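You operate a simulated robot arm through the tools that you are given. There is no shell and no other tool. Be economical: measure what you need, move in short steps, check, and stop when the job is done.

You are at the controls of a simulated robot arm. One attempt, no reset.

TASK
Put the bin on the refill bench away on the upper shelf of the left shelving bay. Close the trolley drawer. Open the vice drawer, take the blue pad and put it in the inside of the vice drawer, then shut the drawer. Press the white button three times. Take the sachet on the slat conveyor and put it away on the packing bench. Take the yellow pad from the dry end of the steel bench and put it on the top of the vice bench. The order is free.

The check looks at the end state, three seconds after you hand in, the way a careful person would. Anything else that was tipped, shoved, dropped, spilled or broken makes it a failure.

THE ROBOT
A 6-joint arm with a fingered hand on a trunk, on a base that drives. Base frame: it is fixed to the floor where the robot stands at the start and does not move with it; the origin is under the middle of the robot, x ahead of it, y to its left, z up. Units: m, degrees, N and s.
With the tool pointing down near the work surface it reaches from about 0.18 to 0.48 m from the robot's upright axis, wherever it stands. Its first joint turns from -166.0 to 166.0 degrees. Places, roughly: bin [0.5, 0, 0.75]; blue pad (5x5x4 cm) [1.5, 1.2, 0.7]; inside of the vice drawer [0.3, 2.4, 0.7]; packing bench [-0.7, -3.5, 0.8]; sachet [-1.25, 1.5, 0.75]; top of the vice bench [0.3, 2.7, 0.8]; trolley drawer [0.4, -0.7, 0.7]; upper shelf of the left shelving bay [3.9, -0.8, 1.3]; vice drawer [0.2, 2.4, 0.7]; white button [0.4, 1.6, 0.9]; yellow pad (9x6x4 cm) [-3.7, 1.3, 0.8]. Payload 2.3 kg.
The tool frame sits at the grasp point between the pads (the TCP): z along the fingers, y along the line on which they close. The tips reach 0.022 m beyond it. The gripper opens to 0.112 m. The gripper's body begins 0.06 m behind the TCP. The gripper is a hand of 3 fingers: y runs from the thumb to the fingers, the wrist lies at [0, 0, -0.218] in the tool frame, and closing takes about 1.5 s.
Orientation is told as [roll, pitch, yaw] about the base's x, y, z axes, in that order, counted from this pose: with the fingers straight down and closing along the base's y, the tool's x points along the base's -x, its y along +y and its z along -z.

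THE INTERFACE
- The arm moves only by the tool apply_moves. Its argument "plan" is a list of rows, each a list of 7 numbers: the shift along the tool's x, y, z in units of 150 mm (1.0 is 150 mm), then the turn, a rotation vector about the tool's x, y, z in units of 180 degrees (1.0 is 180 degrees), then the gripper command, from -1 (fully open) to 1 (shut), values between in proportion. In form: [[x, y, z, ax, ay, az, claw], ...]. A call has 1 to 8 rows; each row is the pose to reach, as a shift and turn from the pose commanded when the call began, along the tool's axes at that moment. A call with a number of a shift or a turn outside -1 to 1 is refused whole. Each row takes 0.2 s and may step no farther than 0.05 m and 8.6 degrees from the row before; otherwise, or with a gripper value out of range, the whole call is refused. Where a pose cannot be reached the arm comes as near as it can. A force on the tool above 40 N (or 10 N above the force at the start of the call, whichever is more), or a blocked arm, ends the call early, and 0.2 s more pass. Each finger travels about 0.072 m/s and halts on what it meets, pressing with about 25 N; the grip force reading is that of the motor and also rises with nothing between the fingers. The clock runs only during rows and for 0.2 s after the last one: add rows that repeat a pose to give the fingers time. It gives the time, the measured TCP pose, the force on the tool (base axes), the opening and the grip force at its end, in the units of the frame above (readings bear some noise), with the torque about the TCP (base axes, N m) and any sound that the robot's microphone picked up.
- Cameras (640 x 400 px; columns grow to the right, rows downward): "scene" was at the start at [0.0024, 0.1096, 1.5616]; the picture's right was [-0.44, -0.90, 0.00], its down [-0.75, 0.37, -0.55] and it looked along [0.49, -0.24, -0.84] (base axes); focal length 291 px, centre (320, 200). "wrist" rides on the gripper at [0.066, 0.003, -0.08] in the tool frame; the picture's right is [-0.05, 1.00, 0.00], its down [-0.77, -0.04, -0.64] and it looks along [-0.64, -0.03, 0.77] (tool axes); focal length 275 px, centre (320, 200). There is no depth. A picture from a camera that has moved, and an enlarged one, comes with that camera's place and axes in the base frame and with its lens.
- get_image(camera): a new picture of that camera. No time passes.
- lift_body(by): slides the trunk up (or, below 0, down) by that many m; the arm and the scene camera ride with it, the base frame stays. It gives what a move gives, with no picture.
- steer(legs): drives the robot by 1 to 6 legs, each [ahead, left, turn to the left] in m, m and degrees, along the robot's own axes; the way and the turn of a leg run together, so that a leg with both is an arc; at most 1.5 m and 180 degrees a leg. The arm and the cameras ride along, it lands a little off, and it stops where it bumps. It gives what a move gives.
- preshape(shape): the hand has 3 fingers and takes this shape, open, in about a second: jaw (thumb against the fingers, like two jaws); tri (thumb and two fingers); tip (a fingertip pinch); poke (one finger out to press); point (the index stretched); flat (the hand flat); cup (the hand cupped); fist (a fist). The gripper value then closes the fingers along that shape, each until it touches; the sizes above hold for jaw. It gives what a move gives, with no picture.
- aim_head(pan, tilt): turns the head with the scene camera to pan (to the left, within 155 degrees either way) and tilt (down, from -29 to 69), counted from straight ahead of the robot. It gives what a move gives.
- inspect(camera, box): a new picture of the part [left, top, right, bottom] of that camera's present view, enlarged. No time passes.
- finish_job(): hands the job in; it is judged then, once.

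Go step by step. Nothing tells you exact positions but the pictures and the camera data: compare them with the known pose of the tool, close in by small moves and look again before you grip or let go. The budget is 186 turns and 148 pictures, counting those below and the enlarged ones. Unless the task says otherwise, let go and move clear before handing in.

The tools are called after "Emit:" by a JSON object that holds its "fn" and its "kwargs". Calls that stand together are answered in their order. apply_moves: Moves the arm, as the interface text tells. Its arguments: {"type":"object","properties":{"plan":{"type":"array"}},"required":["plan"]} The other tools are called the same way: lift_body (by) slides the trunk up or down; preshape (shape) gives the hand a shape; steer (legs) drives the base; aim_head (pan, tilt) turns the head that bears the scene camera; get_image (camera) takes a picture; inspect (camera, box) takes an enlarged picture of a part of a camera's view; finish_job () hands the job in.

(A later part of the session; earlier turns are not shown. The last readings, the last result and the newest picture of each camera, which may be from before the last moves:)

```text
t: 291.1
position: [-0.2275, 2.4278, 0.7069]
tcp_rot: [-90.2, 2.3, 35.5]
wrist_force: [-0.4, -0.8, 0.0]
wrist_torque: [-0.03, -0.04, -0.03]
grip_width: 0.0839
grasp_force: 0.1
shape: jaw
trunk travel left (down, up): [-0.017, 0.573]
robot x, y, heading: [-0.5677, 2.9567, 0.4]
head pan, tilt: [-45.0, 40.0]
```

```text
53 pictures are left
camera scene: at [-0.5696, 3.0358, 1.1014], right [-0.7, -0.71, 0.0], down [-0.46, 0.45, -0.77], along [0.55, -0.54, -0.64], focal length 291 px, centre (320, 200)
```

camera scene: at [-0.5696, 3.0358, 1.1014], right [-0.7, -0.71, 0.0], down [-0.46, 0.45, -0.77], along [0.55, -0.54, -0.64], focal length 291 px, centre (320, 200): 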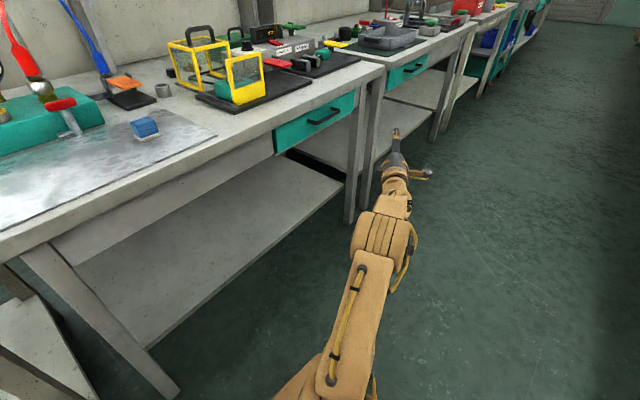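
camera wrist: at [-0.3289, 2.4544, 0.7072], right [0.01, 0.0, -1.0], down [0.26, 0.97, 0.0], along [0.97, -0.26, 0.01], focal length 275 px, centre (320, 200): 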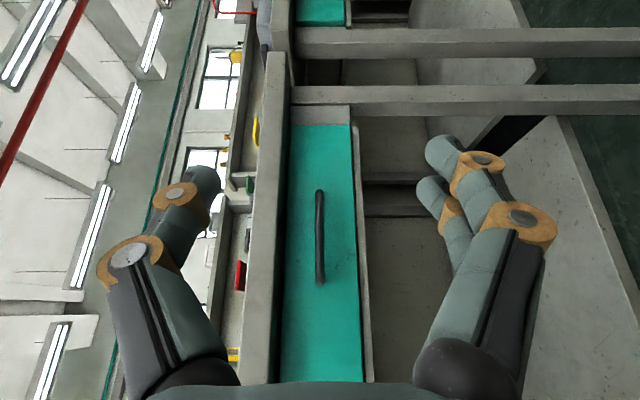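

The handle bar is exactly at hand height. I swing the arm back by 17.5° so it points -37°, then drive sideways to line up with the handle.

Emit:
{"fn": "apply_moves", "kwargs": {"plan": [[-0.212, 0, -0.007, 0, -0.0162, 0, -0.5], [-0.425, 0, -0.014, 0, -0.0324, 0, -0.5], [-0.637, 0, -0.021, 0, -0.0486, 0, -0.5]]}}

Emit:
{"fn": "apply_moves", "kwargs": {"plan": [[-0.212, 0, -0.007, 0, -0.0162, 0, -0.5], [-0.425, 0, -0.014, 0, -0.0324, 0, -0.5], [-0.637, 0, -0.021, 0, -0.0486, 0, -0.5]]}}

Emit:
{"fn": "steer", "kwargs": {"legs": [[0, -0.15, 0]]}}

Emit:
{"fn": "get_image", "kwargs": {"camera": "wrist"}}

Emit:
{"fn": "get_image", "kwargs": {"camera": "scene"}}

```text
t: 291.9
position: [-0.1526, 2.4875, 0.703]
tcp_rot: [-89.8, 2.3, 44.3]
wrist_force: [-0.2, 0.0, -0.1]
wrist_torque: [0.0, -0.02, 0.0]
grip_width: 0.0838
grasp_force: 0.1
shape: jaw
trunk travel left (down, up): [-0.017, 0.573]
robot x, y, heading: [-0.5702, 2.957, 0.7]
head pan, tilt: [-45.0, 40.0]
```

```text
t: 292.7
position: [-0.0859, 2.5551, 0.6993]
tcp_rot: [-89.3, 2.2, 53.0]
wrist_force: [0.5, 0.5, 0.1]
wrist_torque: [0.01, 0.04, -0.02]
grip_width: 0.0838
grasp_force: 0.1
shape: jaw
trunk travel left (down, up): [-0.017, 0.573]
robot x, y, heading: [-0.5687, 2.9567, 0.2]
head pan, tilt: [-45.0, 40.0]
```

```text
t: 294.0
position: [-0.0844, 2.4056, 0.7006]
tcp_rot: [-89.4, 2.2, 52.9]
wrist_force: [-0.4, -0.6, 0.5]
wrist_torque: [0.01, -0.01, -0.03]
grip_width: 0.0839
grasp_force: 0.1
shape: jaw
trunk travel left (down, up): [-0.017, 0.573]
robot x, y, heading: [-0.5672, 2.8075, 0.6]
head pan, tilt: [-45.0, 40.0]
```

```text
52 pictures are left
camera wrist: at [-0.1896, 2.4015, 0.7005], right [0.0, 0.01, -1.0], down [-0.04, 1.0, 0.01], along [1.0, 0.04, 0.0], focal length 275 px, centre (320, 200)
```

wrist: 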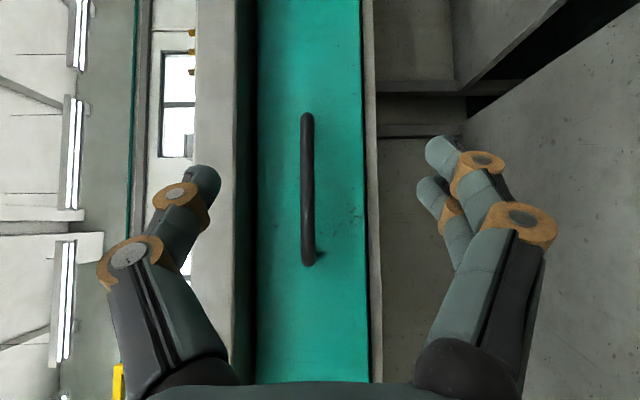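

```text
51 pictures are left
camera scene: at [-0.5685, 2.8869, 1.1014], right [-0.7, -0.71, 0.0], down [-0.46, 0.45, -0.77], along [0.55, -0.54, -0.64], focal length 291 px, centre (320, 200)
```

scene: 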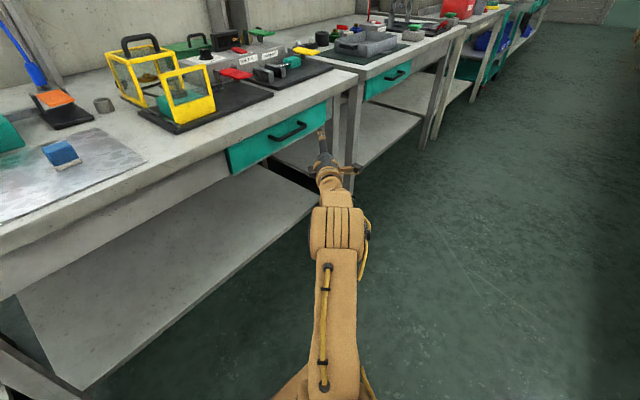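

The bench rim sits close above the handle, so the knuckles need room: I'll try tipping the hand upward 30° while narrowing the opening.

Emit:
{"fn": "apply_moves", "kwargs": {"plan": [[0, 0, 0, 0.042, 0, 0, 0], [0, 0, 0, 0.084, 0, 0, 0.3], [0, 0, 0, 0.126, 0, 0, 0.3], [0, 0, 0, 0.168, 0, 0, 0.3], [0, 0, 0, 0.2, 0, 0, 0.3]]}}

Emit:
{"fn": "get_image", "kwargs": {"camera": "wrist"}}

```text
t: 295.2
position: [-0.085, 2.4063, 0.7001]
tcp_rot: [-125.5, 2.2, 53.0]
wrist_force: [-0.4, 0.4, 0.2]
wrist_torque: [-0.02, 0.02, 0.01]
grip_width: 0.0394
grasp_force: 0.1
shape: jaw
trunk travel left (down, up): [-0.017, 0.573]
robot x, y, heading: [-0.5723, 2.8079, 0.2]
head pan, tilt: [-45.0, 40.0]
```

```text
50 pictures are left
camera wrist: at [-0.1775, 2.39, 0.6535], right [0.47, -0.34, -0.81], down [0.03, 0.93, -0.37], along [0.88, 0.15, 0.45], focal length 275 px, centre (320, 200)
```

wrist: 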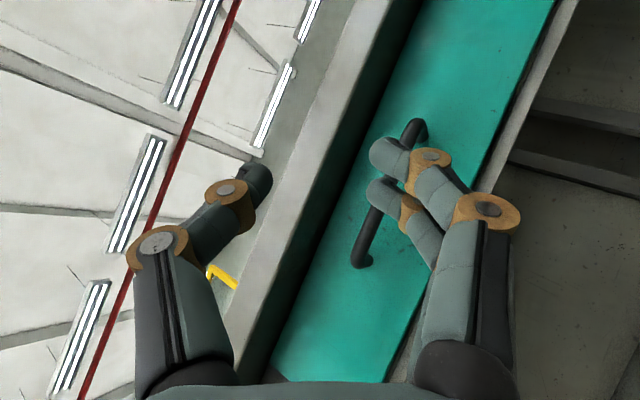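

The hand tips up 36°, so the fingers will pass under and behind the bar with the thumb in front above. I drive ahead 0.11 m and look.

Emit:
{"fn": "steer", "kwargs": {"legs": [[0.105, 0, 0]]}}

Emit:
{"fn": "get_image", "kwargs": {"camera": "wrist"}}

Emit:
{"fn": "inspect", "kwargs": {"camera": "scene", "box": [240, 90, 400, 210]}}

```text
t: 296.4
position: [0.0219, 2.4074, 0.7004]
tcp_rot: [-125.5, 2.2, 53.0]
wrist_force: [0.5, 0.2, -0.1]
wrist_torque: [0.01, 0.01, 0.01]
grip_width: 0.0392
grasp_force: 0.0
shape: jaw
trunk travel left (down, up): [-0.017, 0.573]
robot x, y, heading: [-0.4584, 2.811, 0.4]
head pan, tilt: [-45.0, 40.0]
```

```text
49 pictures are left
camera wrist: at [-0.0711, 2.3909, 0.6536], right [0.47, -0.34, -0.82], down [0.02, 0.93, -0.37], along [0.88, 0.15, 0.45], focal length 275 px, centre (320, 200)
```

wrist: 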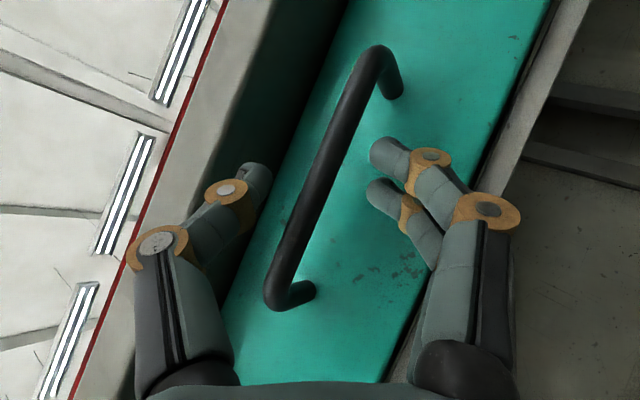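

```text
3.33 times, centred on (320, 150) of scene
camera zoom: at [-0.4622, 2.8878, 1.1014], right [-0.7, -0.71, 0.0], down [-0.46, 0.45, -0.77], along [0.55, -0.54, -0.64], focal length 970 px, centre (320, 367)
```

zoom: 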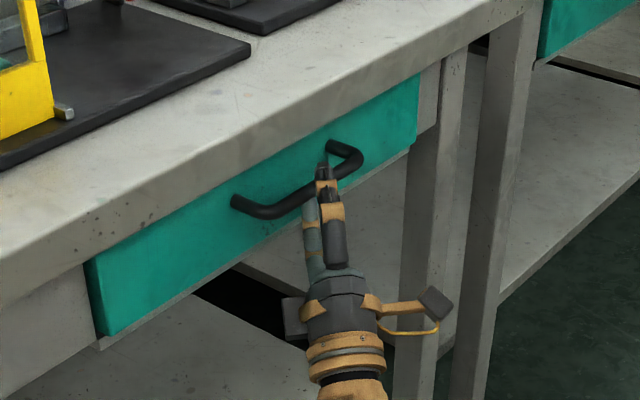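

The bar is between thumb and fingers at grasp depth. I close on it.

Emit:
{"fn": "apply_moves", "kwargs": {"plan": [[0, 0, 0.04, 0, 0, 0, 0.3], [0, 0, 0.04, 0, 0, 0, 1], [0, 0, 0.04, 0, 0, 0, 1], [0, 0, 0.04, 0, 0, 0, 1], [0, 0, 0.04, 0, 0, 0, 1], [0, 0, 0.04, 0, 0, 0, 1]]}}

Emit:
{"fn": "get_image", "kwargs": {"camera": "wrist"}}

```text
t: 297.8
position: [0.0253, 2.4041, 0.7036]
tcp_rot: [-125.4, 2.2, 53.0]
wrist_force: [1.4, -2.2, 2.8]
wrist_torque: [0.24, 0.03, -0.01]
grip_width: 0.0073
grasp_force: 24.6
shape: jaw
trunk travel left (down, up): [-0.017, 0.573]
robot x, y, heading: [-0.4595, 2.8076, 0.4]
head pan, tilt: [-45.0, 40.0]
```

```text
47 pictures are left
camera wrist: at [-0.0672, 2.388, 0.657], right [0.47, -0.34, -0.82], down [0.02, 0.93, -0.37], along [0.88, 0.15, 0.45], focal length 275 px, centre (320, 200)
```

wrist: 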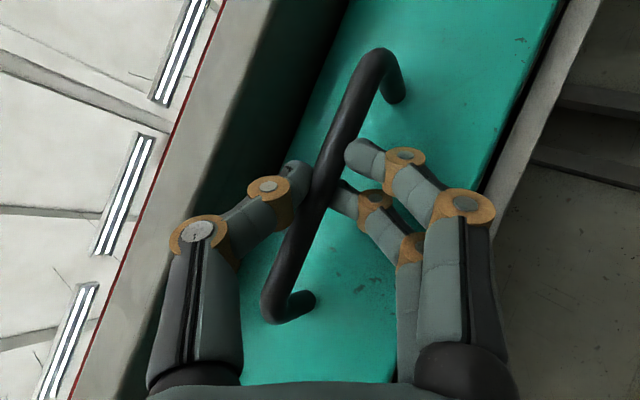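

Gripped. I pull by driving back 0.18 m.

Emit:
{"fn": "steer", "kwargs": {"legs": [[-0.18, 0, 0]]}}

Emit:
{"fn": "get_image", "kwargs": {"camera": "scene"}}

```text
t: 299.3
position: [-0.1524, 2.4042, 0.7022]
tcp_rot: [-125.3, 2.2, 53.1]
wrist_force: [1.1, -6.7, -4.7]
wrist_torque: [0.06, 0.05, -0.19]
grip_width: 0.0036
grasp_force: 25.0
shape: jaw
trunk travel left (down, up): [-0.017, 0.573]
robot x, y, heading: [-0.641, 2.8041, 0.8]
head pan, tilt: [-45.0, 40.0]
```

```text
46 pictures are left
camera scene: at [-0.6408, 2.8847, 1.1015], right [-0.7, -0.71, 0.0], down [-0.46, 0.45, -0.77], along [0.55, -0.54, -0.64], focal length 291 px, centre (320, 200)
```

scene: 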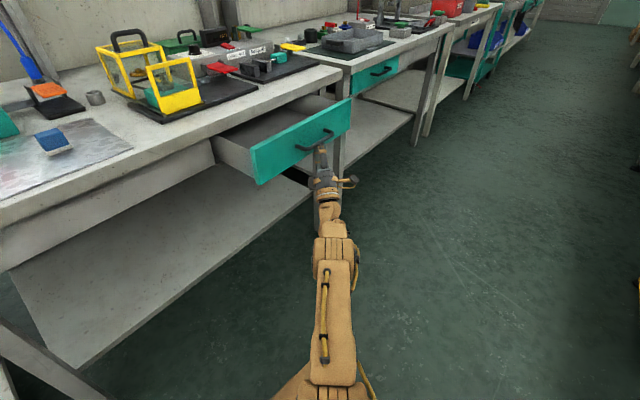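

The drawer is open ~0.17 m. I release, withdraw down and back, and raise the trunk.

Emit:
{"fn": "apply_moves", "kwargs": {"plan": [[0, 0, 0, 0, 0, 0, 0.3], [0, 0, 0, 0, 0, 0, 0.1], [0, 0, 0, 0, 0, 0, 0.1], [0, 0, -0.15, 0, 0, 0, 0.1], [0, 0, -0.4, 0, 0, 0, 0.1], [0, 0, -0.7, 0, 0, 0, 0.1]]}}

Emit:
{"fn": "get_image", "kwargs": {"camera": "scene"}}

```text
t: 300.7
position: [-0.2224, 2.4546, 0.6432]
tcp_rot: [-125.4, 2.2, 53.2]
wrist_force: [0.4, -0.8, -0.9]
wrist_torque: [0.0, -0.04, 0.01]
grip_width: 0.05
grasp_force: 0.0
shape: jaw
trunk travel left (down, up): [-0.017, 0.573]
robot x, y, heading: [-0.6388, 2.8031, 0.5]
head pan, tilt: [-45.0, 40.0]
```

```text
45 pictures are left
camera scene: at [-0.6414, 2.8863, 1.1015], right [-0.7, -0.71, 0.0], down [-0.46, 0.45, -0.77], along [0.55, -0.54, -0.64], focal length 291 px, centre (320, 200)
```

scene: 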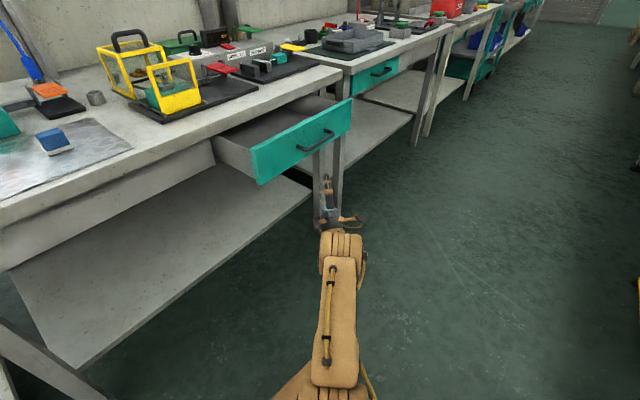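

Now lift and reorient the hand: level it, roll back, and swing it forward.

Emit:
{"fn": "lift_body", "kwargs": {"by": 0.33}}

Emit:
{"fn": "apply_moves", "kwargs": {"plan": [[0, 0, 0, -0.042, 0, 0, -0.5], [0, 0, 0, -0.084, 0, 0, -0.5], [0, 0, 0, -0.126, 0, 0, -0.5], [0, 0, 0, -0.168, 0, 0, -0.5], [0, 0, 0, -0.2, 0, 0, -0.5]]}}

Emit:
{"fn": "apply_moves", "kwargs": {"plan": [[0, 0, 0, 0, 0, 0.045, -0.5], [0, 0, 0, 0, 0, 0.09, -0.5], [0, 0, 0, 0, 0, 0.135, -0.5], [0, 0, 0, 0, 0, 0.18, -0.5], [0, 0, 0, 0, 0, 0.215, -0.5], [0, 0, 0, 0, 0, 0.25, -0.5]]}}

Emit:
{"fn": "apply_moves", "kwargs": {"plan": [[0, 0, 0, 0, 0, 0.045, -0.5], [0, 0, 0, 0, 0, 0.09, -0.5], [0, 0, 0, 0, 0, 0.135, -0.5], [0, 0, 0, 0, 0, 0.18, -0.5], [0, 0, 0, 0, 0, 0.215, -0.5], [0, 0, 0, 0, 0, 0.25, -0.5]]}}

Emit:
{"fn": "apply_moves", "kwargs": {"plan": [[0, 0.206, -0.024, -0.018, 0, 0, -0.5], [0, 0.412, -0.047, -0.036, 0, 0, -0.5], [0, 0.618, -0.071, -0.054, 0, 0, -0.5], [0, 0.825, -0.094, -0.0722, 0, 0, -0.5]]}}

Emit:
{"fn": "apply_moves", "kwargs": {"plan": [[0, 0.206, -0.024, -0.018, 0, 0, -0.5], [0, 0.412, -0.047, -0.036, 0, 0, -0.5], [0, 0.618, -0.071, -0.054, 0, 0, -0.5], [0, 0.825, -0.094, -0.0722, 0, 0, -0.5]]}}

Emit:
{"fn": "apply_moves", "kwargs": {"plan": [[0, 0.206, -0.024, -0.018, 0, 0, -0.5], [0, 0.412, -0.047, -0.036, 0, 0, -0.5], [0, 0.618, -0.071, -0.054, 0, 0, -0.5], [0, 0.825, -0.094, -0.0722, 0, 0, -0.5]]}}

```text
t: 304.0
position: [-0.223, 2.4545, 0.9734]
tcp_rot: [-125.4, 2.2, 53.1]
wrist_force: [0.3, -0.2, 0.2]
wrist_torque: [0.0, 0.0, 0.02]
grip_width: 0.0498
grasp_force: 0.0
shape: jaw
trunk travel left (down, up): [-0.347, 0.243]
robot x, y, heading: [-0.6404, 2.8056, 0.5]
head pan, tilt: [-45.0, 40.0]
```

```text
t: 305.2
position: [-0.2229, 2.4542, 0.9733]
tcp_rot: [-89.1, 2.2, 53.2]
wrist_force: [-0.2, -0.2, 0.1]
wrist_torque: [0.0, 0.01, -0.01]
grip_width: 0.0838
grasp_force: 0.1
shape: jaw
trunk travel left (down, up): [-0.347, 0.243]
robot x, y, heading: [-0.6427, 2.8092, 0.7]
head pan, tilt: [-45.0, 40.0]
```

```text
t: 306.6
position: [-0.2231, 2.4544, 0.973]
tcp_rot: [-89.1, -42.9, 52.6]
wrist_force: [-0.7, 0.0, 0.2]
wrist_torque: [0.0, 0.01, -0.03]
grip_width: 0.0841
grasp_force: 0.0
shape: jaw
trunk travel left (down, up): [-0.347, 0.243]
robot x, y, heading: [-0.6403, 2.8077, 0.6]
head pan, tilt: [-45.0, 40.0]
```

```text
t: 308.0
position: [-0.2226, 2.4548, 0.9736]
tcp_rot: [-72.3, -87.8, 35.4]
wrist_force: [-0.3, -0.1, -0.3]
wrist_torque: [0.0, 0.01, -0.02]
grip_width: 0.0841
grasp_force: 0.2
shape: jaw
trunk travel left (down, up): [-0.347, 0.243]
robot x, y, heading: [-0.64, 2.8054, 0.7]
head pan, tilt: [-45.0, 40.0]
```

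```text
t: 309.0
position: [-0.16, 2.5613, 0.9676]
tcp_rot: [-60.6, -87.8, 36.9]
wrist_force: [-0.4, -0.5, -0.2]
wrist_torque: [0.01, 0.0, -0.01]
grip_width: 0.0835
grasp_force: 0.0
shape: jaw
trunk travel left (down, up): [-0.347, 0.243]
robot x, y, heading: [-0.643, 2.8052, 0.3]
head pan, tilt: [-45.0, 40.0]
```

```text
t: 310.0
position: [-0.1235, 2.6818, 0.9648]
tcp_rot: [-47.9, -87.7, 37.1]
wrist_force: [-0.4, -0.2, -0.1]
wrist_torque: [0.0, 0.05, 0.01]
grip_width: 0.0839
grasp_force: 0.0
shape: jaw
trunk travel left (down, up): [-0.347, 0.243]
robot x, y, heading: [-0.6375, 2.8034, 0.5]
head pan, tilt: [-45.0, 40.0]
```

```text
t: 311.0
position: [-0.1127, 2.8064, 0.9603]
tcp_rot: [-34.6, -87.7, 36.7]
wrist_force: [0.0, 0.1, -0.5]
wrist_torque: [-0.02, 0.01, 0.01]
grip_width: 0.0837
grasp_force: 0.0
shape: jaw
trunk travel left (down, up): [-0.347, 0.243]
robot x, y, heading: [-0.6402, 2.8023, 0.5]
head pan, tilt: [-45.0, 40.0]
```

Emit:
{"fn": "apply_moves", "kwargs": {"plan": [[0, 0, 0, 0, 0.047, 0, -0.5], [0, 0, 0, 0, 0.094, 0, -0.5], [0, 0, 0, 0, 0.141, 0, -0.5], [0, 0, 0, 0, 0.188, 0, -0.5], [0, 0, 0, 0, 0.235, 0, -0.5], [0, 0, 0, 0, 0.282, 0, -0.5], [0, 0, 0, 0, 0.329, 0, -0.5], [0, 0, 0, 0, 0.376, 0, -0.5]]}}

Emit:
{"fn": "steer", "kwargs": {"legs": [[0.19, 0.09, -0.5]]}}

Emit:
{"fn": "get_image", "kwargs": {"camera": "wrist"}}

```text
t: 312.8
position: [-0.1142, 2.8038, 0.9607]
tcp_rot: [-1.5, -20.3, 2.7]
wrist_force: [-0.5, 0.2, 0.2]
wrist_torque: [0.03, 0.0, -0.05]
grip_width: 0.0841
grasp_force: 0.0
shape: jaw
trunk travel left (down, up): [-0.347, 0.243]
robot x, y, heading: [-0.6352, 2.8041, 0.3]
head pan, tilt: [-45.0, 40.0]
```

```text
t: 314.4
position: [0.0737, 2.893, 0.9606]
tcp_rot: [-1.4, -20.4, 2.2]
wrist_force: [0.7, -0.6, -0.2]
wrist_torque: [0.02, -0.01, -0.01]
grip_width: 0.0838
grasp_force: 0.1
shape: jaw
trunk travel left (down, up): [-0.347, 0.243]
robot x, y, heading: [-0.4528, 2.8973, -0.2]
head pan, tilt: [-45.0, 40.0]
```

```text
44 pictures are left
camera wrist: at [-0.0169, 2.8935, 1.0133], right [0.01, 1.0, -0.01], down [0.5, 0.0, 0.86], along [0.86, -0.02, -0.5], focal length 275 px, centre (320, 200)
```

wrist: 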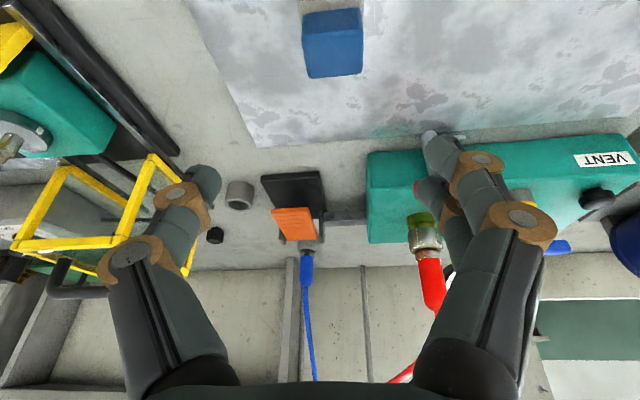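

Emit:
{"fn": "steer", "kwargs": {"legs": [[0.014, 0.003, 0]]}}

Emit:
{"fn": "lift_body", "kwargs": {"by": -0.1}}

Emit:
{"fn": "get_image", "kwargs": {"camera": "wrist"}}

```text
t: 315.1
position: [0.0874, 2.8955, 0.9609]
tcp_rot: [-1.4, -20.5, 2.2]
wrist_force: [-1.0, -0.3, -0.4]
wrist_torque: [0.03, 0.01, -0.02]
grip_width: 0.0837
grasp_force: 0.0
shape: jaw
trunk travel left (down, up): [-0.347, 0.243]
robot x, y, heading: [-0.4394, 2.896, 0.2]
head pan, tilt: [-45.0, 40.0]
```

```text
t: 316.5
position: [0.0871, 2.8955, 0.8604]
tcp_rot: [-1.4, -20.4, 2.2]
wrist_force: [0.0, 0.0, -0.4]
wrist_torque: [0.01, -0.01, 0.0]
grip_width: 0.0838
grasp_force: 0.1
shape: jaw
trunk travel left (down, up): [-0.247, 0.343]
robot x, y, heading: [-0.4383, 2.9022, 0.1]
head pan, tilt: [-45.0, 40.0]
```

```text
43 pictures are left
camera wrist: at [-0.0033, 2.8963, 0.9136], right [0.01, 1.0, -0.01], down [0.5, 0.0, 0.87], along [0.87, -0.01, -0.5], focal length 275 px, centre (320, 200)
```

wrist: 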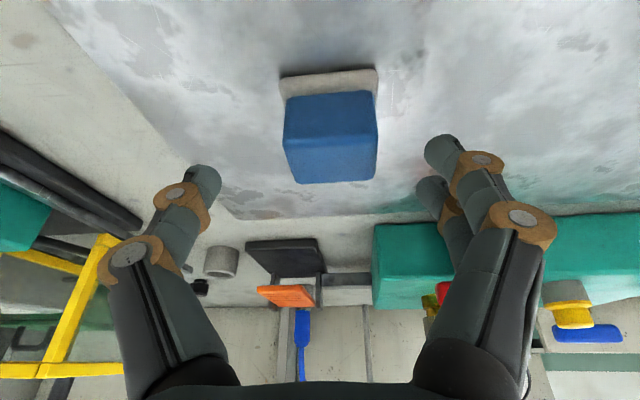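

Emit:
{"fn": "lift_body", "kwargs": {"by": -0.024}}

Emit:
{"fn": "apply_moves", "kwargs": {"plan": [[0, 0.03, 0, 0, 0, 0, 0], [0, 0.03, 0, 0, 0, 0, 1], [0, 0.03, 0, 0, 0, 0, 1], [0, 0.03, 0, 0, 0, 0, 1], [0, 0.03, 0, 0, 0, 0, 1], [0, 0.03, 0, 0, 0, 0, 1], [0, 0.03, 0, 0, 0, 0, 1]]}}

Emit:
{"fn": "lift_body", "kwargs": {"by": 0.15}}

Emit:
{"fn": "get_image", "kwargs": {"camera": "wrist"}}

```text
t: 317.2
position: [0.0874, 2.8957, 0.837]
tcp_rot: [-1.4, -20.5, 2.2]
wrist_force: [-0.3, 0.5, 0.7]
wrist_torque: [-0.01, 0.04, -0.02]
grip_width: 0.0838
grasp_force: 0.0
shape: jaw
trunk travel left (down, up): [-0.223, 0.367]
robot x, y, heading: [-0.4353, 2.9017, 0.1]
head pan, tilt: [-45.0, 40.0]
```

```text
t: 318.8
position: [0.088, 2.9004, 0.8381]
tcp_rot: [-1.4, -20.4, 2.2]
wrist_force: [-0.8, 0.2, -0.6]
wrist_torque: [0.02, -0.03, -0.01]
grip_width: 0.0341
grasp_force: 25.3
shape: jaw
trunk travel left (down, up): [-0.223, 0.367]
robot x, y, heading: [-0.4386, 2.9031, 0.2]
head pan, tilt: [-45.0, 40.0]
```

```text
t: 320.5
position: [0.0878, 2.9004, 0.9875]
tcp_rot: [-1.5, -20.4, 2.2]
wrist_force: [-0.3, -0.4, -0.6]
wrist_torque: [0.02, 0.0, 0.0]
grip_width: 0.0343
grasp_force: 25.1
shape: jaw
trunk travel left (down, up): [-0.373, 0.217]
robot x, y, heading: [-0.4359, 2.9035, 0.0]
head pan, tilt: [-45.0, 40.0]
```

```text
42 pictures are left
camera wrist: at [-0.0031, 2.901, 1.0395], right [0.01, 1.0, -0.01], down [0.5, 0.0, 0.87], along [0.87, -0.01, -0.5], focal length 275 px, centre (320, 200)
```

wrist: 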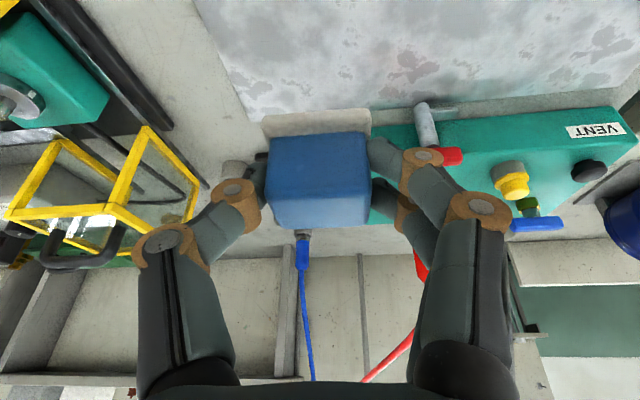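

Held. I drive back 0.145 and right 0.49 to hang the pad over the open drawer.

Emit:
{"fn": "steer", "kwargs": {"legs": [[-0.145, 0, 0], [0, -0.49, 0]]}}

Emit:
{"fn": "aim_head", "kwargs": {"pan": 0, "tilt": 60}}

Emit:
{"fn": "get_image", "kwargs": {"camera": "scene"}}

Emit:
{"fn": "get_image", "kwargs": {"camera": "wrist"}}

```text
t: 324.4
position: [-0.0552, 2.4148, 0.9875]
tcp_rot: [-1.4, -20.4, 2.4]
wrist_force: [0.3, 0.0, -0.4]
wrist_torque: [0.03, 0.0, 0.0]
grip_width: 0.0342
grasp_force: 24.8
shape: jaw
trunk travel left (down, up): [-0.373, 0.217]
robot x, y, heading: [-0.5799, 2.4101, 0.6]
head pan, tilt: [-45.0, 40.0]
```

```text
t: 325.5
position: [-0.0549, 2.4152, 0.9876]
tcp_rot: [-1.3, -20.4, 2.4]
wrist_force: [0.4, -0.3, -0.2]
wrist_torque: [-0.05, 0.0, 0.0]
grip_width: 0.034
grasp_force: 25.0
shape: jaw
trunk travel left (down, up): [-0.373, 0.217]
robot x, y, heading: [-0.5822, 2.4141, 0.3]
head pan, tilt: [0.0, 60.0]
```

```text
41 pictures are left
camera scene: at [-0.5758, 2.5537, 1.4307], right [0.0, -1.0, 0.0], down [-0.87, 0.0, -0.5], along [0.5, 0.0, -0.87], focal length 291 px, centre (320, 200)
```

scene: 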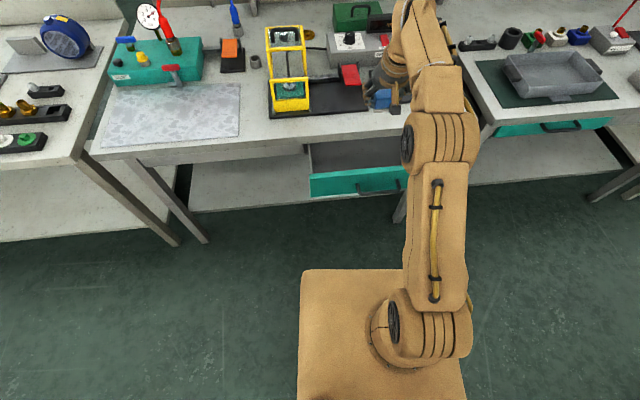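

```text
40 pictures are left
camera wrist: at [-0.1452, 2.4147, 1.0395], right [0.01, 1.0, -0.01], down [0.5, 0.0, 0.87], along [0.87, -0.01, -0.5], focal length 275 px, centre (320, 200)
```

wrist: 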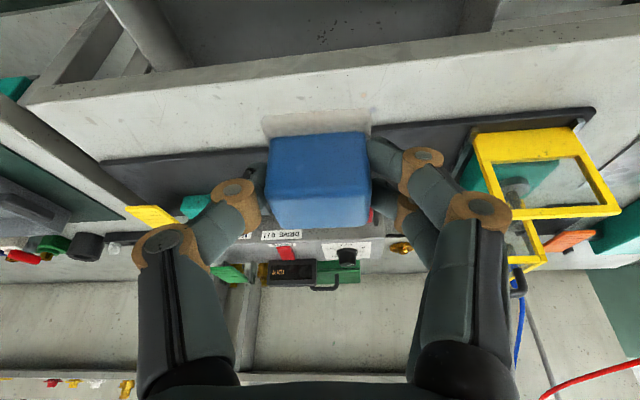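

The drawer opening spans x≈-0.09…0.01 there. I move ahead 0.015 and lower the pad into it.

Emit:
{"fn": "steer", "kwargs": {"legs": [[0.016, 0, 0]]}}

Emit:
{"fn": "lift_body", "kwargs": {"by": -0.22}}

Emit:
{"fn": "get_image", "kwargs": {"camera": "scene"}}

Emit:
{"fn": "get_image", "kwargs": {"camera": "wrist"}}

```text
t: 326.3
position: [-0.0381, 2.4149, 0.9867]
tcp_rot: [-1.4, -20.3, 2.4]
wrist_force: [0.5, -0.1, -0.5]
wrist_torque: [0.0, 0.02, 0.02]
grip_width: 0.0341
grasp_force: 25.4
shape: jaw
trunk travel left (down, up): [-0.373, 0.217]
robot x, y, heading: [-0.5622, 2.4143, 0.1]
head pan, tilt: [0.0, 60.0]
```

```text
t: 328.6
position: [-0.0388, 2.4153, 0.7669]
tcp_rot: [-1.4, -20.3, 2.4]
wrist_force: [0.3, 0.8, -0.7]
wrist_torque: [0.02, -0.02, -0.01]
grip_width: 0.0342
grasp_force: 24.1
shape: jaw
trunk travel left (down, up): [-0.153, 0.437]
robot x, y, heading: [-0.5642, 2.4119, 0.5]
head pan, tilt: [0.0, 60.0]
```

```text
39 pictures are left
camera scene: at [-0.5597, 2.5538, 1.2107], right [0.01, -1.0, 0.0], down [-0.87, 0.0, -0.5], along [0.5, 0.0, -0.87], focal length 291 px, centre (320, 200)
```

scene: 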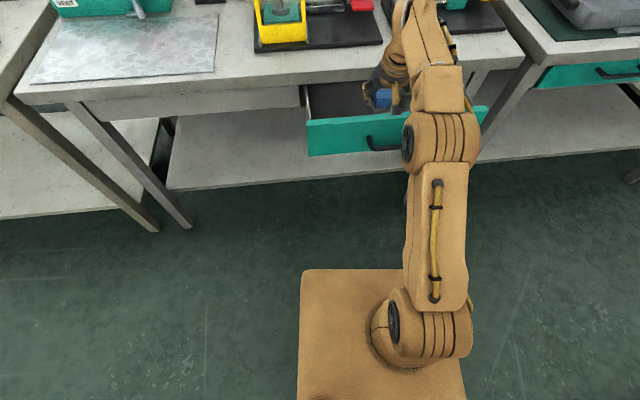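

```text
38 pictures are left
camera wrist: at [-0.1292, 2.4147, 0.8195], right [0.01, 1.0, -0.01], down [0.5, 0.0, 0.87], along [0.87, -0.01, -0.5], focal length 275 px, centre (320, 200)
```

wrist: 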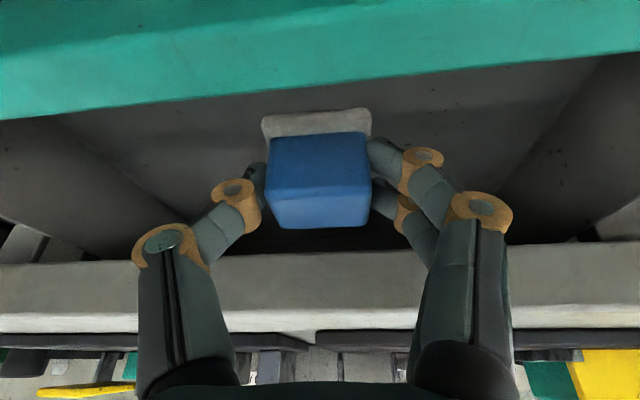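

The pad is inside the drawer outline, camera clear of the front panel. I lower 0.045 more and release.

Emit:
{"fn": "lift_body", "kwargs": {"by": -0.045}}

Emit:
{"fn": "get_image", "kwargs": {"camera": "wrist"}}

```text
t: 329.5
position: [-0.0369, 2.4155, 0.7222]
tcp_rot: [-1.4, -20.4, 2.4]
wrist_force: [-0.7, -0.3, -0.3]
wrist_torque: [0.03, -0.02, 0.0]
grip_width: 0.0341
grasp_force: 25.1
shape: jaw
trunk travel left (down, up): [-0.108, 0.482]
robot x, y, heading: [-0.5645, 2.4121, 0.7]
head pan, tilt: [0.0, 60.0]
```

```text
37 pictures are left
camera wrist: at [-0.1292, 2.4147, 0.7745], right [0.01, 1.0, -0.01], down [0.5, 0.0, 0.87], along [0.87, -0.01, -0.5], focal length 275 px, centre (320, 200)
```

wrist: 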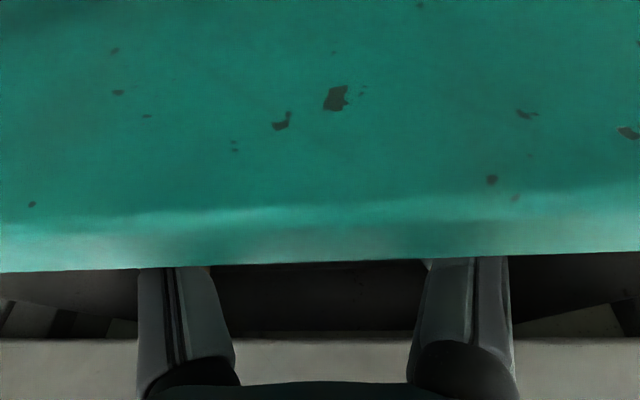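

Emit:
{"fn": "lift_body", "kwargs": {"by": -0.015}}

Emit:
{"fn": "apply_moves", "kwargs": {"plan": [[0, 0, 0, 0, 0, 0, 0.2], [0, 0, 0, 0, 0, 0, 0], [0, 0, 0, 0, 0, 0, -0.3], [0, 0, 0, 0, 0, 0, -0.5], [0, 0, 0, 0, 0, 0, -0.5], [0, 0, 0, 0, 0, 0, -0.5]]}}

Emit:
{"fn": "lift_body", "kwargs": {"by": 0.2}}

Emit:
{"fn": "get_image", "kwargs": {"camera": "wrist"}}

```text
t: 330.1
position: [-0.0384, 2.4146, 0.7076]
tcp_rot: [-1.4, -20.4, 2.4]
wrist_force: [-0.5, 0.2, -0.1]
wrist_torque: [0.02, -0.02, -0.03]
grip_width: 0.0339
grasp_force: 25.0
shape: jaw
trunk travel left (down, up): [-0.093, 0.497]
robot x, y, heading: [-0.563, 2.4174, 0.5]
head pan, tilt: [0.0, 60.0]
```

```text
t: 331.5
position: [-0.0384, 2.4134, 0.7077]
tcp_rot: [-1.6, -20.5, 2.4]
wrist_force: [1.1, -0.3, -0.8]
wrist_torque: [0.0, 0.0, 0.0]
grip_width: 0.0837
grasp_force: 0.0
shape: jaw
trunk travel left (down, up): [-0.093, 0.497]
robot x, y, heading: [-0.5649, 2.4117, 0.3]
head pan, tilt: [0.0, 60.0]
```

```text
t: 333.7
position: [-0.0383, 2.414, 0.9077]
tcp_rot: [-1.5, -20.4, 2.4]
wrist_force: [0.2, -0.1, 0.9]
wrist_torque: [0.01, 0.0, -0.03]
grip_width: 0.0838
grasp_force: 0.1
shape: jaw
trunk travel left (down, up): [-0.293, 0.297]
robot x, y, heading: [-0.5666, 2.4115, 0.0]
head pan, tilt: [0.0, 60.0]
```

```text
36 pictures are left
camera wrist: at [-0.1292, 2.4148, 0.9595], right [0.01, 1.0, -0.01], down [0.5, 0.0, 0.87], along [0.87, -0.01, -0.5], focal length 275 px, centre (320, 200)
```

wrist: 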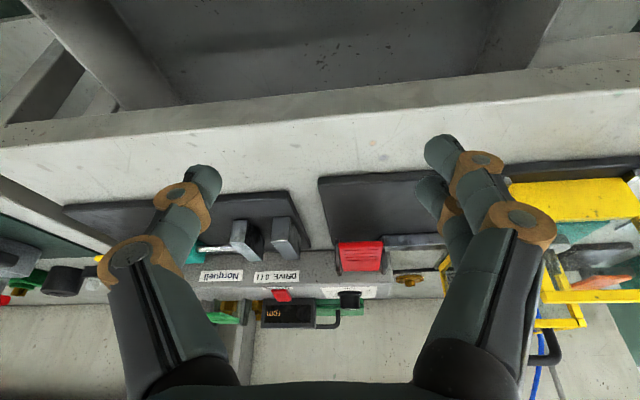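

The pad is released in the drawer. To shut it I'll move left, level the hand with closed fingers, swing it right, and push the drawer front.

Emit:
{"fn": "get_image", "kwargs": {"camera": "scene"}}

Emit:
{"fn": "steer", "kwargs": {"legs": [[0, 0.43, 0]]}}

Emit:
{"fn": "apply_moves", "kwargs": {"plan": [[-0.02, 0, -0.055, 0, -0.042, 0, 1], [-0.04, 0, -0.11, 0, -0.084, 0, 1], [-0.06, 0, -0.165, 0, -0.126, 0, 1], [-0.08, 0, -0.22, 0, -0.168, 0, 1], [-0.1, 0, -0.275, 0, -0.21, 0, 1], [-0.12, 0, -0.33, 0, -0.252, 0, 1], [-0.14, 0, -0.385, 0, -0.294, 0, 1], [-0.16, 0, -0.44, 0, -0.333, 0, 1]]}}

Emit:
{"fn": "apply_moves", "kwargs": {"plan": [[0.004, -0.2, -0.022, 0.018, 0, 0.003, 1], [0.008, -0.4, -0.045, 0.035, 0, 0.006, 1], [0.011, -0.6, -0.067, 0.053, 0, 0.009, 1], [0.015, -0.795, -0.09, 0.071, 0, 0.0125, 1]]}}

Emit:
{"fn": "apply_moves", "kwargs": {"plan": [[0.004, -0.2, -0.022, 0.018, 0, 0.003, 1], [0.008, -0.4, -0.045, 0.035, 0, 0.006, 1], [0.011, -0.6, -0.067, 0.053, 0, 0.009, 1], [0.015, -0.795, -0.09, 0.071, 0, 0.0125, 1]]}}

Emit:
{"fn": "apply_moves", "kwargs": {"plan": [[0.004, -0.2, -0.022, 0.018, 0, 0.003, 1], [0.008, -0.4, -0.045, 0.035, 0, 0.006, 1], [0.011, -0.6, -0.067, 0.053, 0, 0.009, 1], [0.015, -0.795, -0.09, 0.071, 0, 0.0125, 1]]}}

```text
35 pictures are left
camera scene: at [-0.5597, 2.5538, 1.3507], right [0.01, -1.0, 0.0], down [-0.87, 0.0, -0.5], along [0.5, 0.0, -0.87], focal length 291 px, centre (320, 200)
```

scene: 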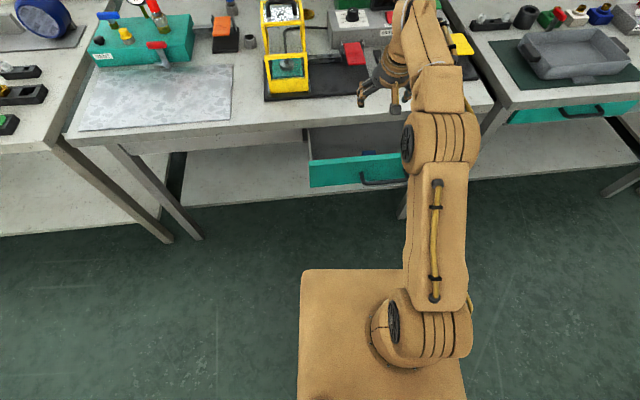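

```text
t: 336.3
position: [-0.0402, 2.8426, 0.9075]
tcp_rot: [-1.3, -20.4, 2.3]
wrist_force: [1.1, 0.3, -0.2]
wrist_torque: [-0.01, 0.01, -0.03]
grip_width: 0.084
grasp_force: 0.0
shape: jaw
trunk travel left (down, up): [-0.293, 0.297]
robot x, y, heading: [-0.5705, 2.8427, 0.0]
head pan, tilt: [0.0, 60.0]
```

```text
t: 338.1
position: [-0.0422, 2.8436, 0.9773]
tcp_rot: [-7.3, -80.4, 9.1]
wrist_force: [0.1, -0.3, 0.7]
wrist_torque: [0.01, -0.01, 0.02]
grip_width: 0.0001
grasp_force: 24.8
shape: jaw
out of reach, approached as far as the arm can: row 5, 6
trunk travel left (down, up): [-0.293, 0.297]
robot x, y, heading: [-0.5667, 2.8408, 0.3]
head pan, tilt: [0.0, 60.0]
```

```text
t: 339.1
position: [-0.0516, 2.7216, 0.9793]
tcp_rot: [-7.0, -80.5, -4.3]
wrist_force: [-0.5, -1.4, -0.2]
wrist_torque: [-0.02, -0.02, -0.04]
grip_width: 0.0001
grasp_force: 25.3
shape: jaw
trunk travel left (down, up): [-0.293, 0.297]
robot x, y, heading: [-0.5653, 2.841, 0.3]
head pan, tilt: [0.0, 60.0]
```

```text
t: 340.1
position: [-0.0883, 2.6092, 0.983]
tcp_rot: [-6.4, -80.8, -18.0]
wrist_force: [-0.5, 1.2, -0.3]
wrist_torque: [0.0, 0.01, 0.01]
grip_width: 0.0
grasp_force: 25.2
shape: jaw
trunk travel left (down, up): [-0.293, 0.297]
robot x, y, heading: [-0.5692, 2.8408, 0.2]
head pan, tilt: [0.0, 60.0]
```

```text
t: 341.1
position: [-0.15, 2.5042, 0.9843]
tcp_rot: [-5.2, -81.0, -32.1]
wrist_force: [-0.2, 0.0, -0.6]
wrist_torque: [-0.01, -0.05, 0.02]
grip_width: 0.0
grasp_force: 25.1
shape: jaw
trunk travel left (down, up): [-0.293, 0.297]
robot x, y, heading: [-0.5686, 2.839, 0.3]
head pan, tilt: [0.0, 60.0]
```

Emit:
{"fn": "lift_body", "kwargs": {"by": -0.285}}

Emit:
{"fn": "aim_head", "kwargs": {"pan": -45, "tilt": 45}}

Emit:
{"fn": "inspect", "kwargs": {"camera": "scene", "box": [180, 40, 420, 240]}}

```text
t: 344.0
position: [-0.1479, 2.5032, 0.699]
tcp_rot: [-5.2, -81.0, -31.9]
wrist_force: [0.6, -0.2, 0.6]
wrist_torque: [0.02, -0.02, 0.0]
grip_width: 0.0002
grasp_force: 25.2
shape: jaw
trunk travel left (down, up): [-0.008, 0.582]
robot x, y, heading: [-0.5684, 2.8429, 0.3]
head pan, tilt: [0.0, 60.0]
```

```text
t: 345.1
position: [-0.149, 2.5045, 0.6995]
tcp_rot: [-5.2, -81.0, -32.0]
wrist_force: [0.1, -0.2, 0.0]
wrist_torque: [0.0, -0.02, 0.01]
grip_width: 0.0
grasp_force: 25.0
shape: jaw
trunk travel left (down, up): [-0.008, 0.582]
robot x, y, heading: [-0.5686, 2.8446, 0.1]
head pan, tilt: [-45.0, 45.0]
```

```text
2.00 times, centred on (300, 140) of scene
camera zoom: at [-0.5705, 2.9232, 1.0852], right [-0.7, -0.71, 0.0], down [-0.5, 0.5, -0.71], along [0.5, -0.5, -0.71], focal length 582 px, centre (360, 320)
```

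zoom: 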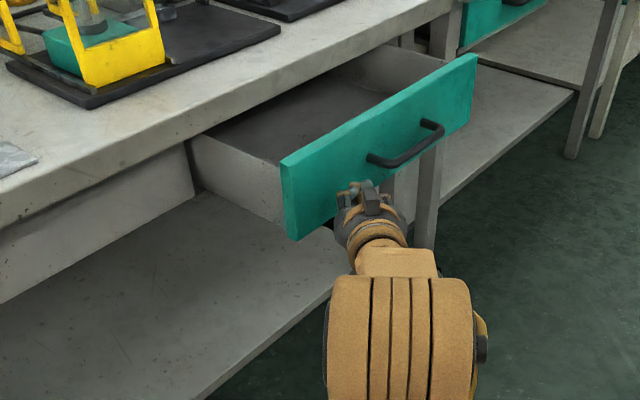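

The hand is in front of the drawer face, left of the handle. I push by driving ahead.

Emit:
{"fn": "steer", "kwargs": {"legs": [[0.15, 0, 0]]}}

Emit:
{"fn": "get_image", "kwargs": {"camera": "scene"}}

```text
t: 346.4
position: [0.0005, 2.5057, 0.7005]
tcp_rot: [-5.2, -81.1, -32.0]
wrist_force: [0.8, 0.2, -0.1]
wrist_torque: [0.0, 0.01, 0.01]
grip_width: 0.0
grasp_force: 24.5
shape: jaw
trunk travel left (down, up): [-0.008, 0.582]
robot x, y, heading: [-0.4155, 2.8419, 0.1]
head pan, tilt: [-45.0, 45.0]
```

```text
33 pictures are left
camera scene: at [-0.4214, 2.9237, 1.0852], right [-0.7, -0.71, 0.0], down [-0.5, 0.5, -0.71], along [0.5, -0.5, -0.71], focal length 291 px, centre (320, 200)
```

scene: 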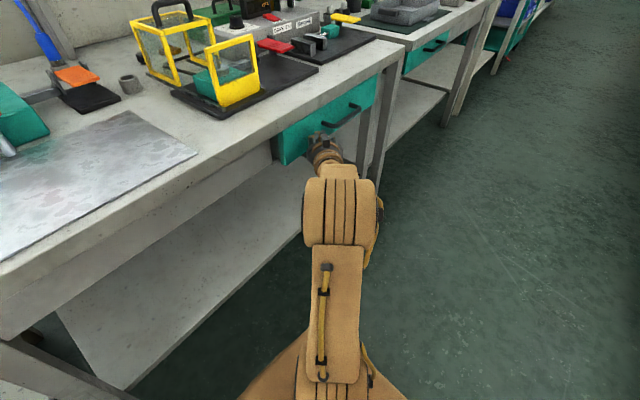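

Nearly shut; push a little more.

Emit:
{"fn": "steer", "kwargs": {"legs": [[0.03, 0, 0]]}}

Emit:
{"fn": "steer", "kwargs": {"legs": [[0.015, 0, 0]]}}

Emit:
{"fn": "inspect", "kwargs": {"camera": "scene", "box": [220, 50, 420, 200]}}

```text
t: 347.3
position: [0.0288, 2.5057, 0.6998]
tcp_rot: [-5.2, -81.0, -32.0]
wrist_force: [0.2, 0.1, 0.1]
wrist_torque: [-0.04, -0.02, 0.04]
grip_width: 0.0
grasp_force: 24.7
shape: jaw
trunk travel left (down, up): [-0.008, 0.582]
robot x, y, heading: [-0.3916, 2.8399, 0.4]
head pan, tilt: [-45.0, 45.0]
```

```text
t: 348.2
position: [0.0401, 2.5034, 0.6992]
tcp_rot: [-2.8, -80.9, -35.2]
wrist_force: [-15.3, 2.2, 2.3]
wrist_torque: [-0.02, -0.09, 0.01]
grip_width: 0.0
grasp_force: 25.3
shape: jaw
trunk travel left (down, up): [-0.008, 0.582]
robot x, y, heading: [-0.3759, 2.8414, 0.2]
head pan, tilt: [-45.0, 45.0]
stopped in leg 1: the force on the tool passed its limit at 45 N (the readings are from after the stop); the commanded pose is now the measured one
```

```text
2.67 times, centred on (320, 125) of scene
camera zoom: at [-0.3797, 2.9247, 1.0851], right [-0.71, -0.71, 0.0], down [-0.5, 0.5, -0.71], along [0.5, -0.5, -0.71], focal length 776 px, centre (320, 400)
```

zoom: 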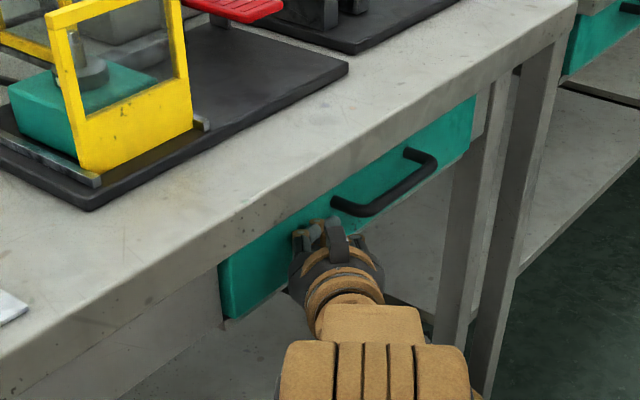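

The drawer is fully shut. Now the white button: I back off, raise, swing the hand forward, tilt it down 45° and take the poke shape.

Emit:
{"fn": "steer", "kwargs": {"legs": [[-0.16, 0, 0]]}}

Emit:
{"fn": "lift_body", "kwargs": {"by": 0.35}}

Emit:
{"fn": "apply_moves", "kwargs": {"plan": [[0.004, 0.2, -0.022, -0.018, 0, -0.003, 1], [0.008, 0.4, -0.045, -0.035, 0, -0.006, 1], [0.011, 0.6, -0.067, -0.053, 0, -0.009, 1], [0.015, 0.795, -0.09, -0.071, 0, -0.0125, 1]]}}

Emit:
{"fn": "apply_moves", "kwargs": {"plan": [[0.004, 0.2, -0.022, -0.018, 0, -0.003, 1], [0.008, 0.4, -0.045, -0.035, 0, -0.006, 1], [0.011, 0.6, -0.067, -0.053, 0, -0.009, 1], [0.015, 0.795, -0.09, -0.071, 0, -0.0125, 1]]}}

Emit:
{"fn": "apply_moves", "kwargs": {"plan": [[0.004, 0.18, -0.022, -0.015, 0, -0.003, 1], [0.008, 0.36, -0.045, -0.03, 0, -0.006, 1], [0.011, 0.54, -0.067, -0.045, 0, -0.009, 1], [0.015, 0.7, -0.09, -0.06, 0, -0.0105, 1]]}}

Emit:
{"fn": "apply_moves", "kwargs": {"plan": [[0, 0, 0, 0, 0.045, 0, 1], [0, 0, 0, 0, 0.09, 0, 1], [0, 0, 0, 0, 0.135, 0, 1], [0, 0, 0, 0, 0.18, 0, 1], [0, 0, 0, 0, 0.205, 0, 1]]}}

Emit:
{"fn": "steer", "kwargs": {"legs": [[0, -1.0, 0], [0, -0.29, 0]]}}

Emit:
{"fn": "preshape", "kwargs": {"shape": "poke"}}

Emit:
{"fn": "get_image", "kwargs": {"camera": "wrist"}}

Emit:
{"fn": "aim_head", "kwargs": {"pan": 0, "tilt": 45}}

Emit:
{"fn": "get_image", "kwargs": {"camera": "scene"}}

```text
t: 349.6
position: [-0.1177, 2.5029, 0.6974]
tcp_rot: [-3.3, -80.7, -34.5]
wrist_force: [-0.4, -0.2, -0.1]
wrist_torque: [-0.02, 0.05, -0.01]
grip_width: 0.0001
grasp_force: 25.5
shape: jaw
trunk travel left (down, up): [-0.008, 0.582]
robot x, y, heading: [-0.5342, 2.8399, 0.3]
head pan, tilt: [-45.0, 45.0]
```

```text
t: 353.0
position: [-0.1178, 2.5037, 1.0468]
tcp_rot: [-3.4, -80.7, -34.5]
wrist_force: [0.3, 0.1, -0.4]
wrist_torque: [0.02, -0.02, -0.01]
grip_width: 0.0
grasp_force: 24.8
shape: jaw
trunk travel left (down, up): [-0.358, 0.232]
robot x, y, heading: [-0.532, 2.8395, 0.1]
head pan, tilt: [-45.0, 45.0]
```

```text
t: 354.0
position: [-0.0555, 2.6068, 1.0468]
tcp_rot: [-4.3, -80.7, -20.4]
wrist_force: [0.5, -0.5, 0.2]
wrist_torque: [0.0, -0.02, -0.01]
grip_width: 0.0
grasp_force: 25.2
shape: jaw
trunk travel left (down, up): [-0.358, 0.232]
robot x, y, heading: [-0.5313, 2.8419, -0.0]
head pan, tilt: [-45.0, 45.0]
```

```text
t: 355.0
position: [-0.0187, 2.7213, 1.0453]
tcp_rot: [-4.5, -80.3, -7.1]
wrist_force: [0.9, 0.2, 0.3]
wrist_torque: [0.0, 0.0, -0.02]
grip_width: 0.0
grasp_force: 24.9
shape: jaw
trunk travel left (down, up): [-0.358, 0.232]
robot x, y, heading: [-0.5285, 2.8417, -0.3]
head pan, tilt: [-45.0, 45.0]
```

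```text
t: 356.0
position: [-0.0113, 2.8272, 1.0439]
tcp_rot: [-4.9, -80.2, 4.1]
wrist_force: [-0.1, 0.2, 0.2]
wrist_torque: [0.01, 0.01, 0.0]
grip_width: 0.0
grasp_force: 25.2
shape: jaw
trunk travel left (down, up): [-0.358, 0.232]
robot x, y, heading: [-0.5325, 2.8427, 0.1]
head pan, tilt: [-45.0, 45.0]
```

```text
t: 357.2
position: [-0.0107, 2.8258, 1.043]
tcp_rot: [-1.3, -43.2, 0.0]
wrist_force: [-0.2, -0.2, 0.0]
wrist_torque: [-0.02, 0.01, -0.04]
grip_width: 0.0
grasp_force: 25.5
shape: jaw
trunk travel left (down, up): [-0.358, 0.232]
robot x, y, heading: [-0.5338, 2.8428, -0.4]
head pan, tilt: [-45.0, 45.0]
```

```text
t: 364.0
position: [-0.0126, 1.5356, 1.044]
tcp_rot: [-1.1, -43.3, -0.5]
wrist_force: [0.6, -0.6, 0.5]
wrist_torque: [0.04, 0.0, 0.02]
grip_width: 0.0
grasp_force: 24.8
shape: jaw
trunk travel left (down, up): [-0.358, 0.232]
robot x, y, heading: [-0.5342, 1.5577, -0.2]
head pan, tilt: [-45.0, 45.0]
```

```text
t: 364.9
position: [-0.0129, 1.5366, 1.044]
tcp_rot: [-1.1, -43.3, -0.3]
wrist_force: [-0.9, 0.1, -0.2]
wrist_torque: [-0.04, 0.0, 0.02]
grip_width: 0.0001
grasp_force: 0.0
shape: poke
trunk travel left (down, up): [-0.358, 0.232]
robot x, y, heading: [-0.533, 1.5561, -0.3]
head pan, tilt: [-45.0, 45.0]
```

```text
31 pictures are left
camera wrist: at [-0.116, 1.5408, 1.0564], right [0.05, 1.0, 0.02], down [0.12, -0.02, 0.99], along [0.99, -0.05, -0.13], focal length 275 px, centre (320, 200)
```

wrist: 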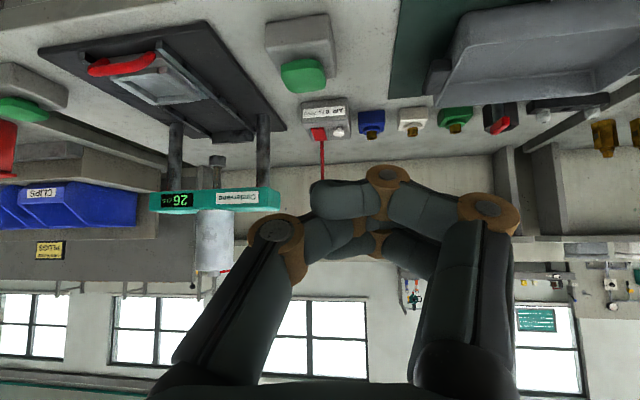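

```text
t: 366.0
position: [-0.0116, 1.5361, 1.0422]
tcp_rot: [-1.1, -43.3, -0.3]
wrist_force: [-0.1, 0.6, 0.3]
wrist_torque: [0.01, -0.04, 0.0]
grip_width: 0.0
grasp_force: 0.1
shape: poke
trunk travel left (down, up): [-0.358, 0.232]
robot x, y, heading: [-0.538, 1.5539, -0.2]
head pan, tilt: [0.0, 45.0]
```

```text
30 pictures are left
camera scene: at [-0.5136, 1.6947, 1.4352], right [0.0, -1.0, 0.0], down [-0.71, 0.0, -0.71], along [0.71, 0.0, -0.71], focal length 291 px, centre (320, 200)
```

scene: 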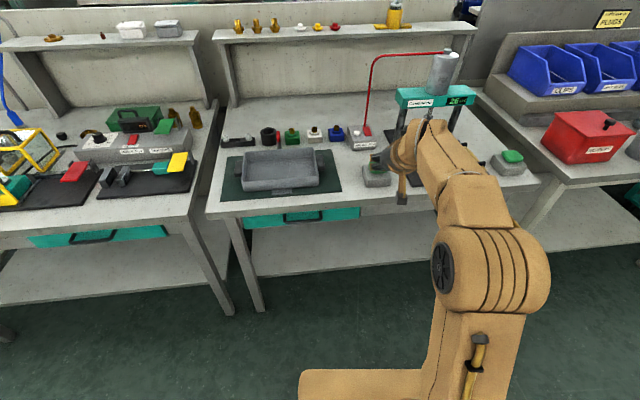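

The white button is at about (0.41, 1.555, 0.86). The poke shape appears closed in; I open it to see the pressing finger.

Emit:
{"fn": "apply_moves", "kwargs": {"plan": [[0, 0, 0, 0, 0, 0, -1], [0, 0, 0, 0, 0, 0, -1], [0, 0, 0, 0, 0, 0, -1], [0, 0, 0, 0, 0, 0, -1], [0, 0, 0, 0, 0, 0, -1], [0, 0, 0, 0, 0, 0, -1]]}}

Emit:
{"fn": "get_image", "kwargs": {"camera": "wrist"}}

```text
t: 367.4
position: [-0.011, 1.5363, 1.0441]
tcp_rot: [-1.1, -43.3, -0.3]
wrist_force: [0.1, -0.1, -0.4]
wrist_torque: [0.0, -0.01, -0.01]
grip_width: 0.0
grasp_force: 0.1
shape: poke
trunk travel left (down, up): [-0.358, 0.232]
robot x, y, heading: [-0.5314, 1.5541, -0.3]
head pan, tilt: [0.0, 45.0]
```

```text
29 pictures are left
camera wrist: at [-0.116, 1.5408, 1.0564], right [0.05, 1.0, 0.02], down [0.12, -0.02, 0.99], along [0.99, -0.05, -0.13], focal length 275 px, centre (320, 200)
```

wrist: 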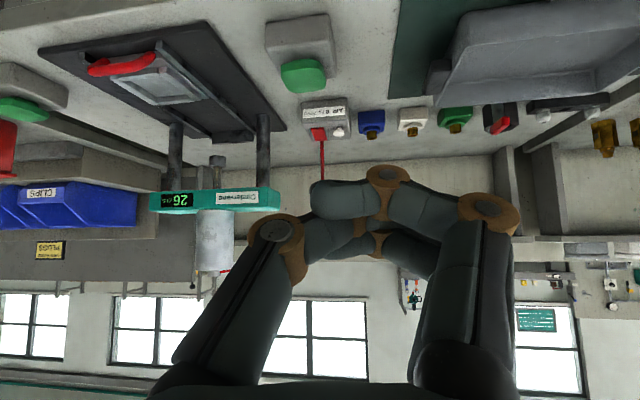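

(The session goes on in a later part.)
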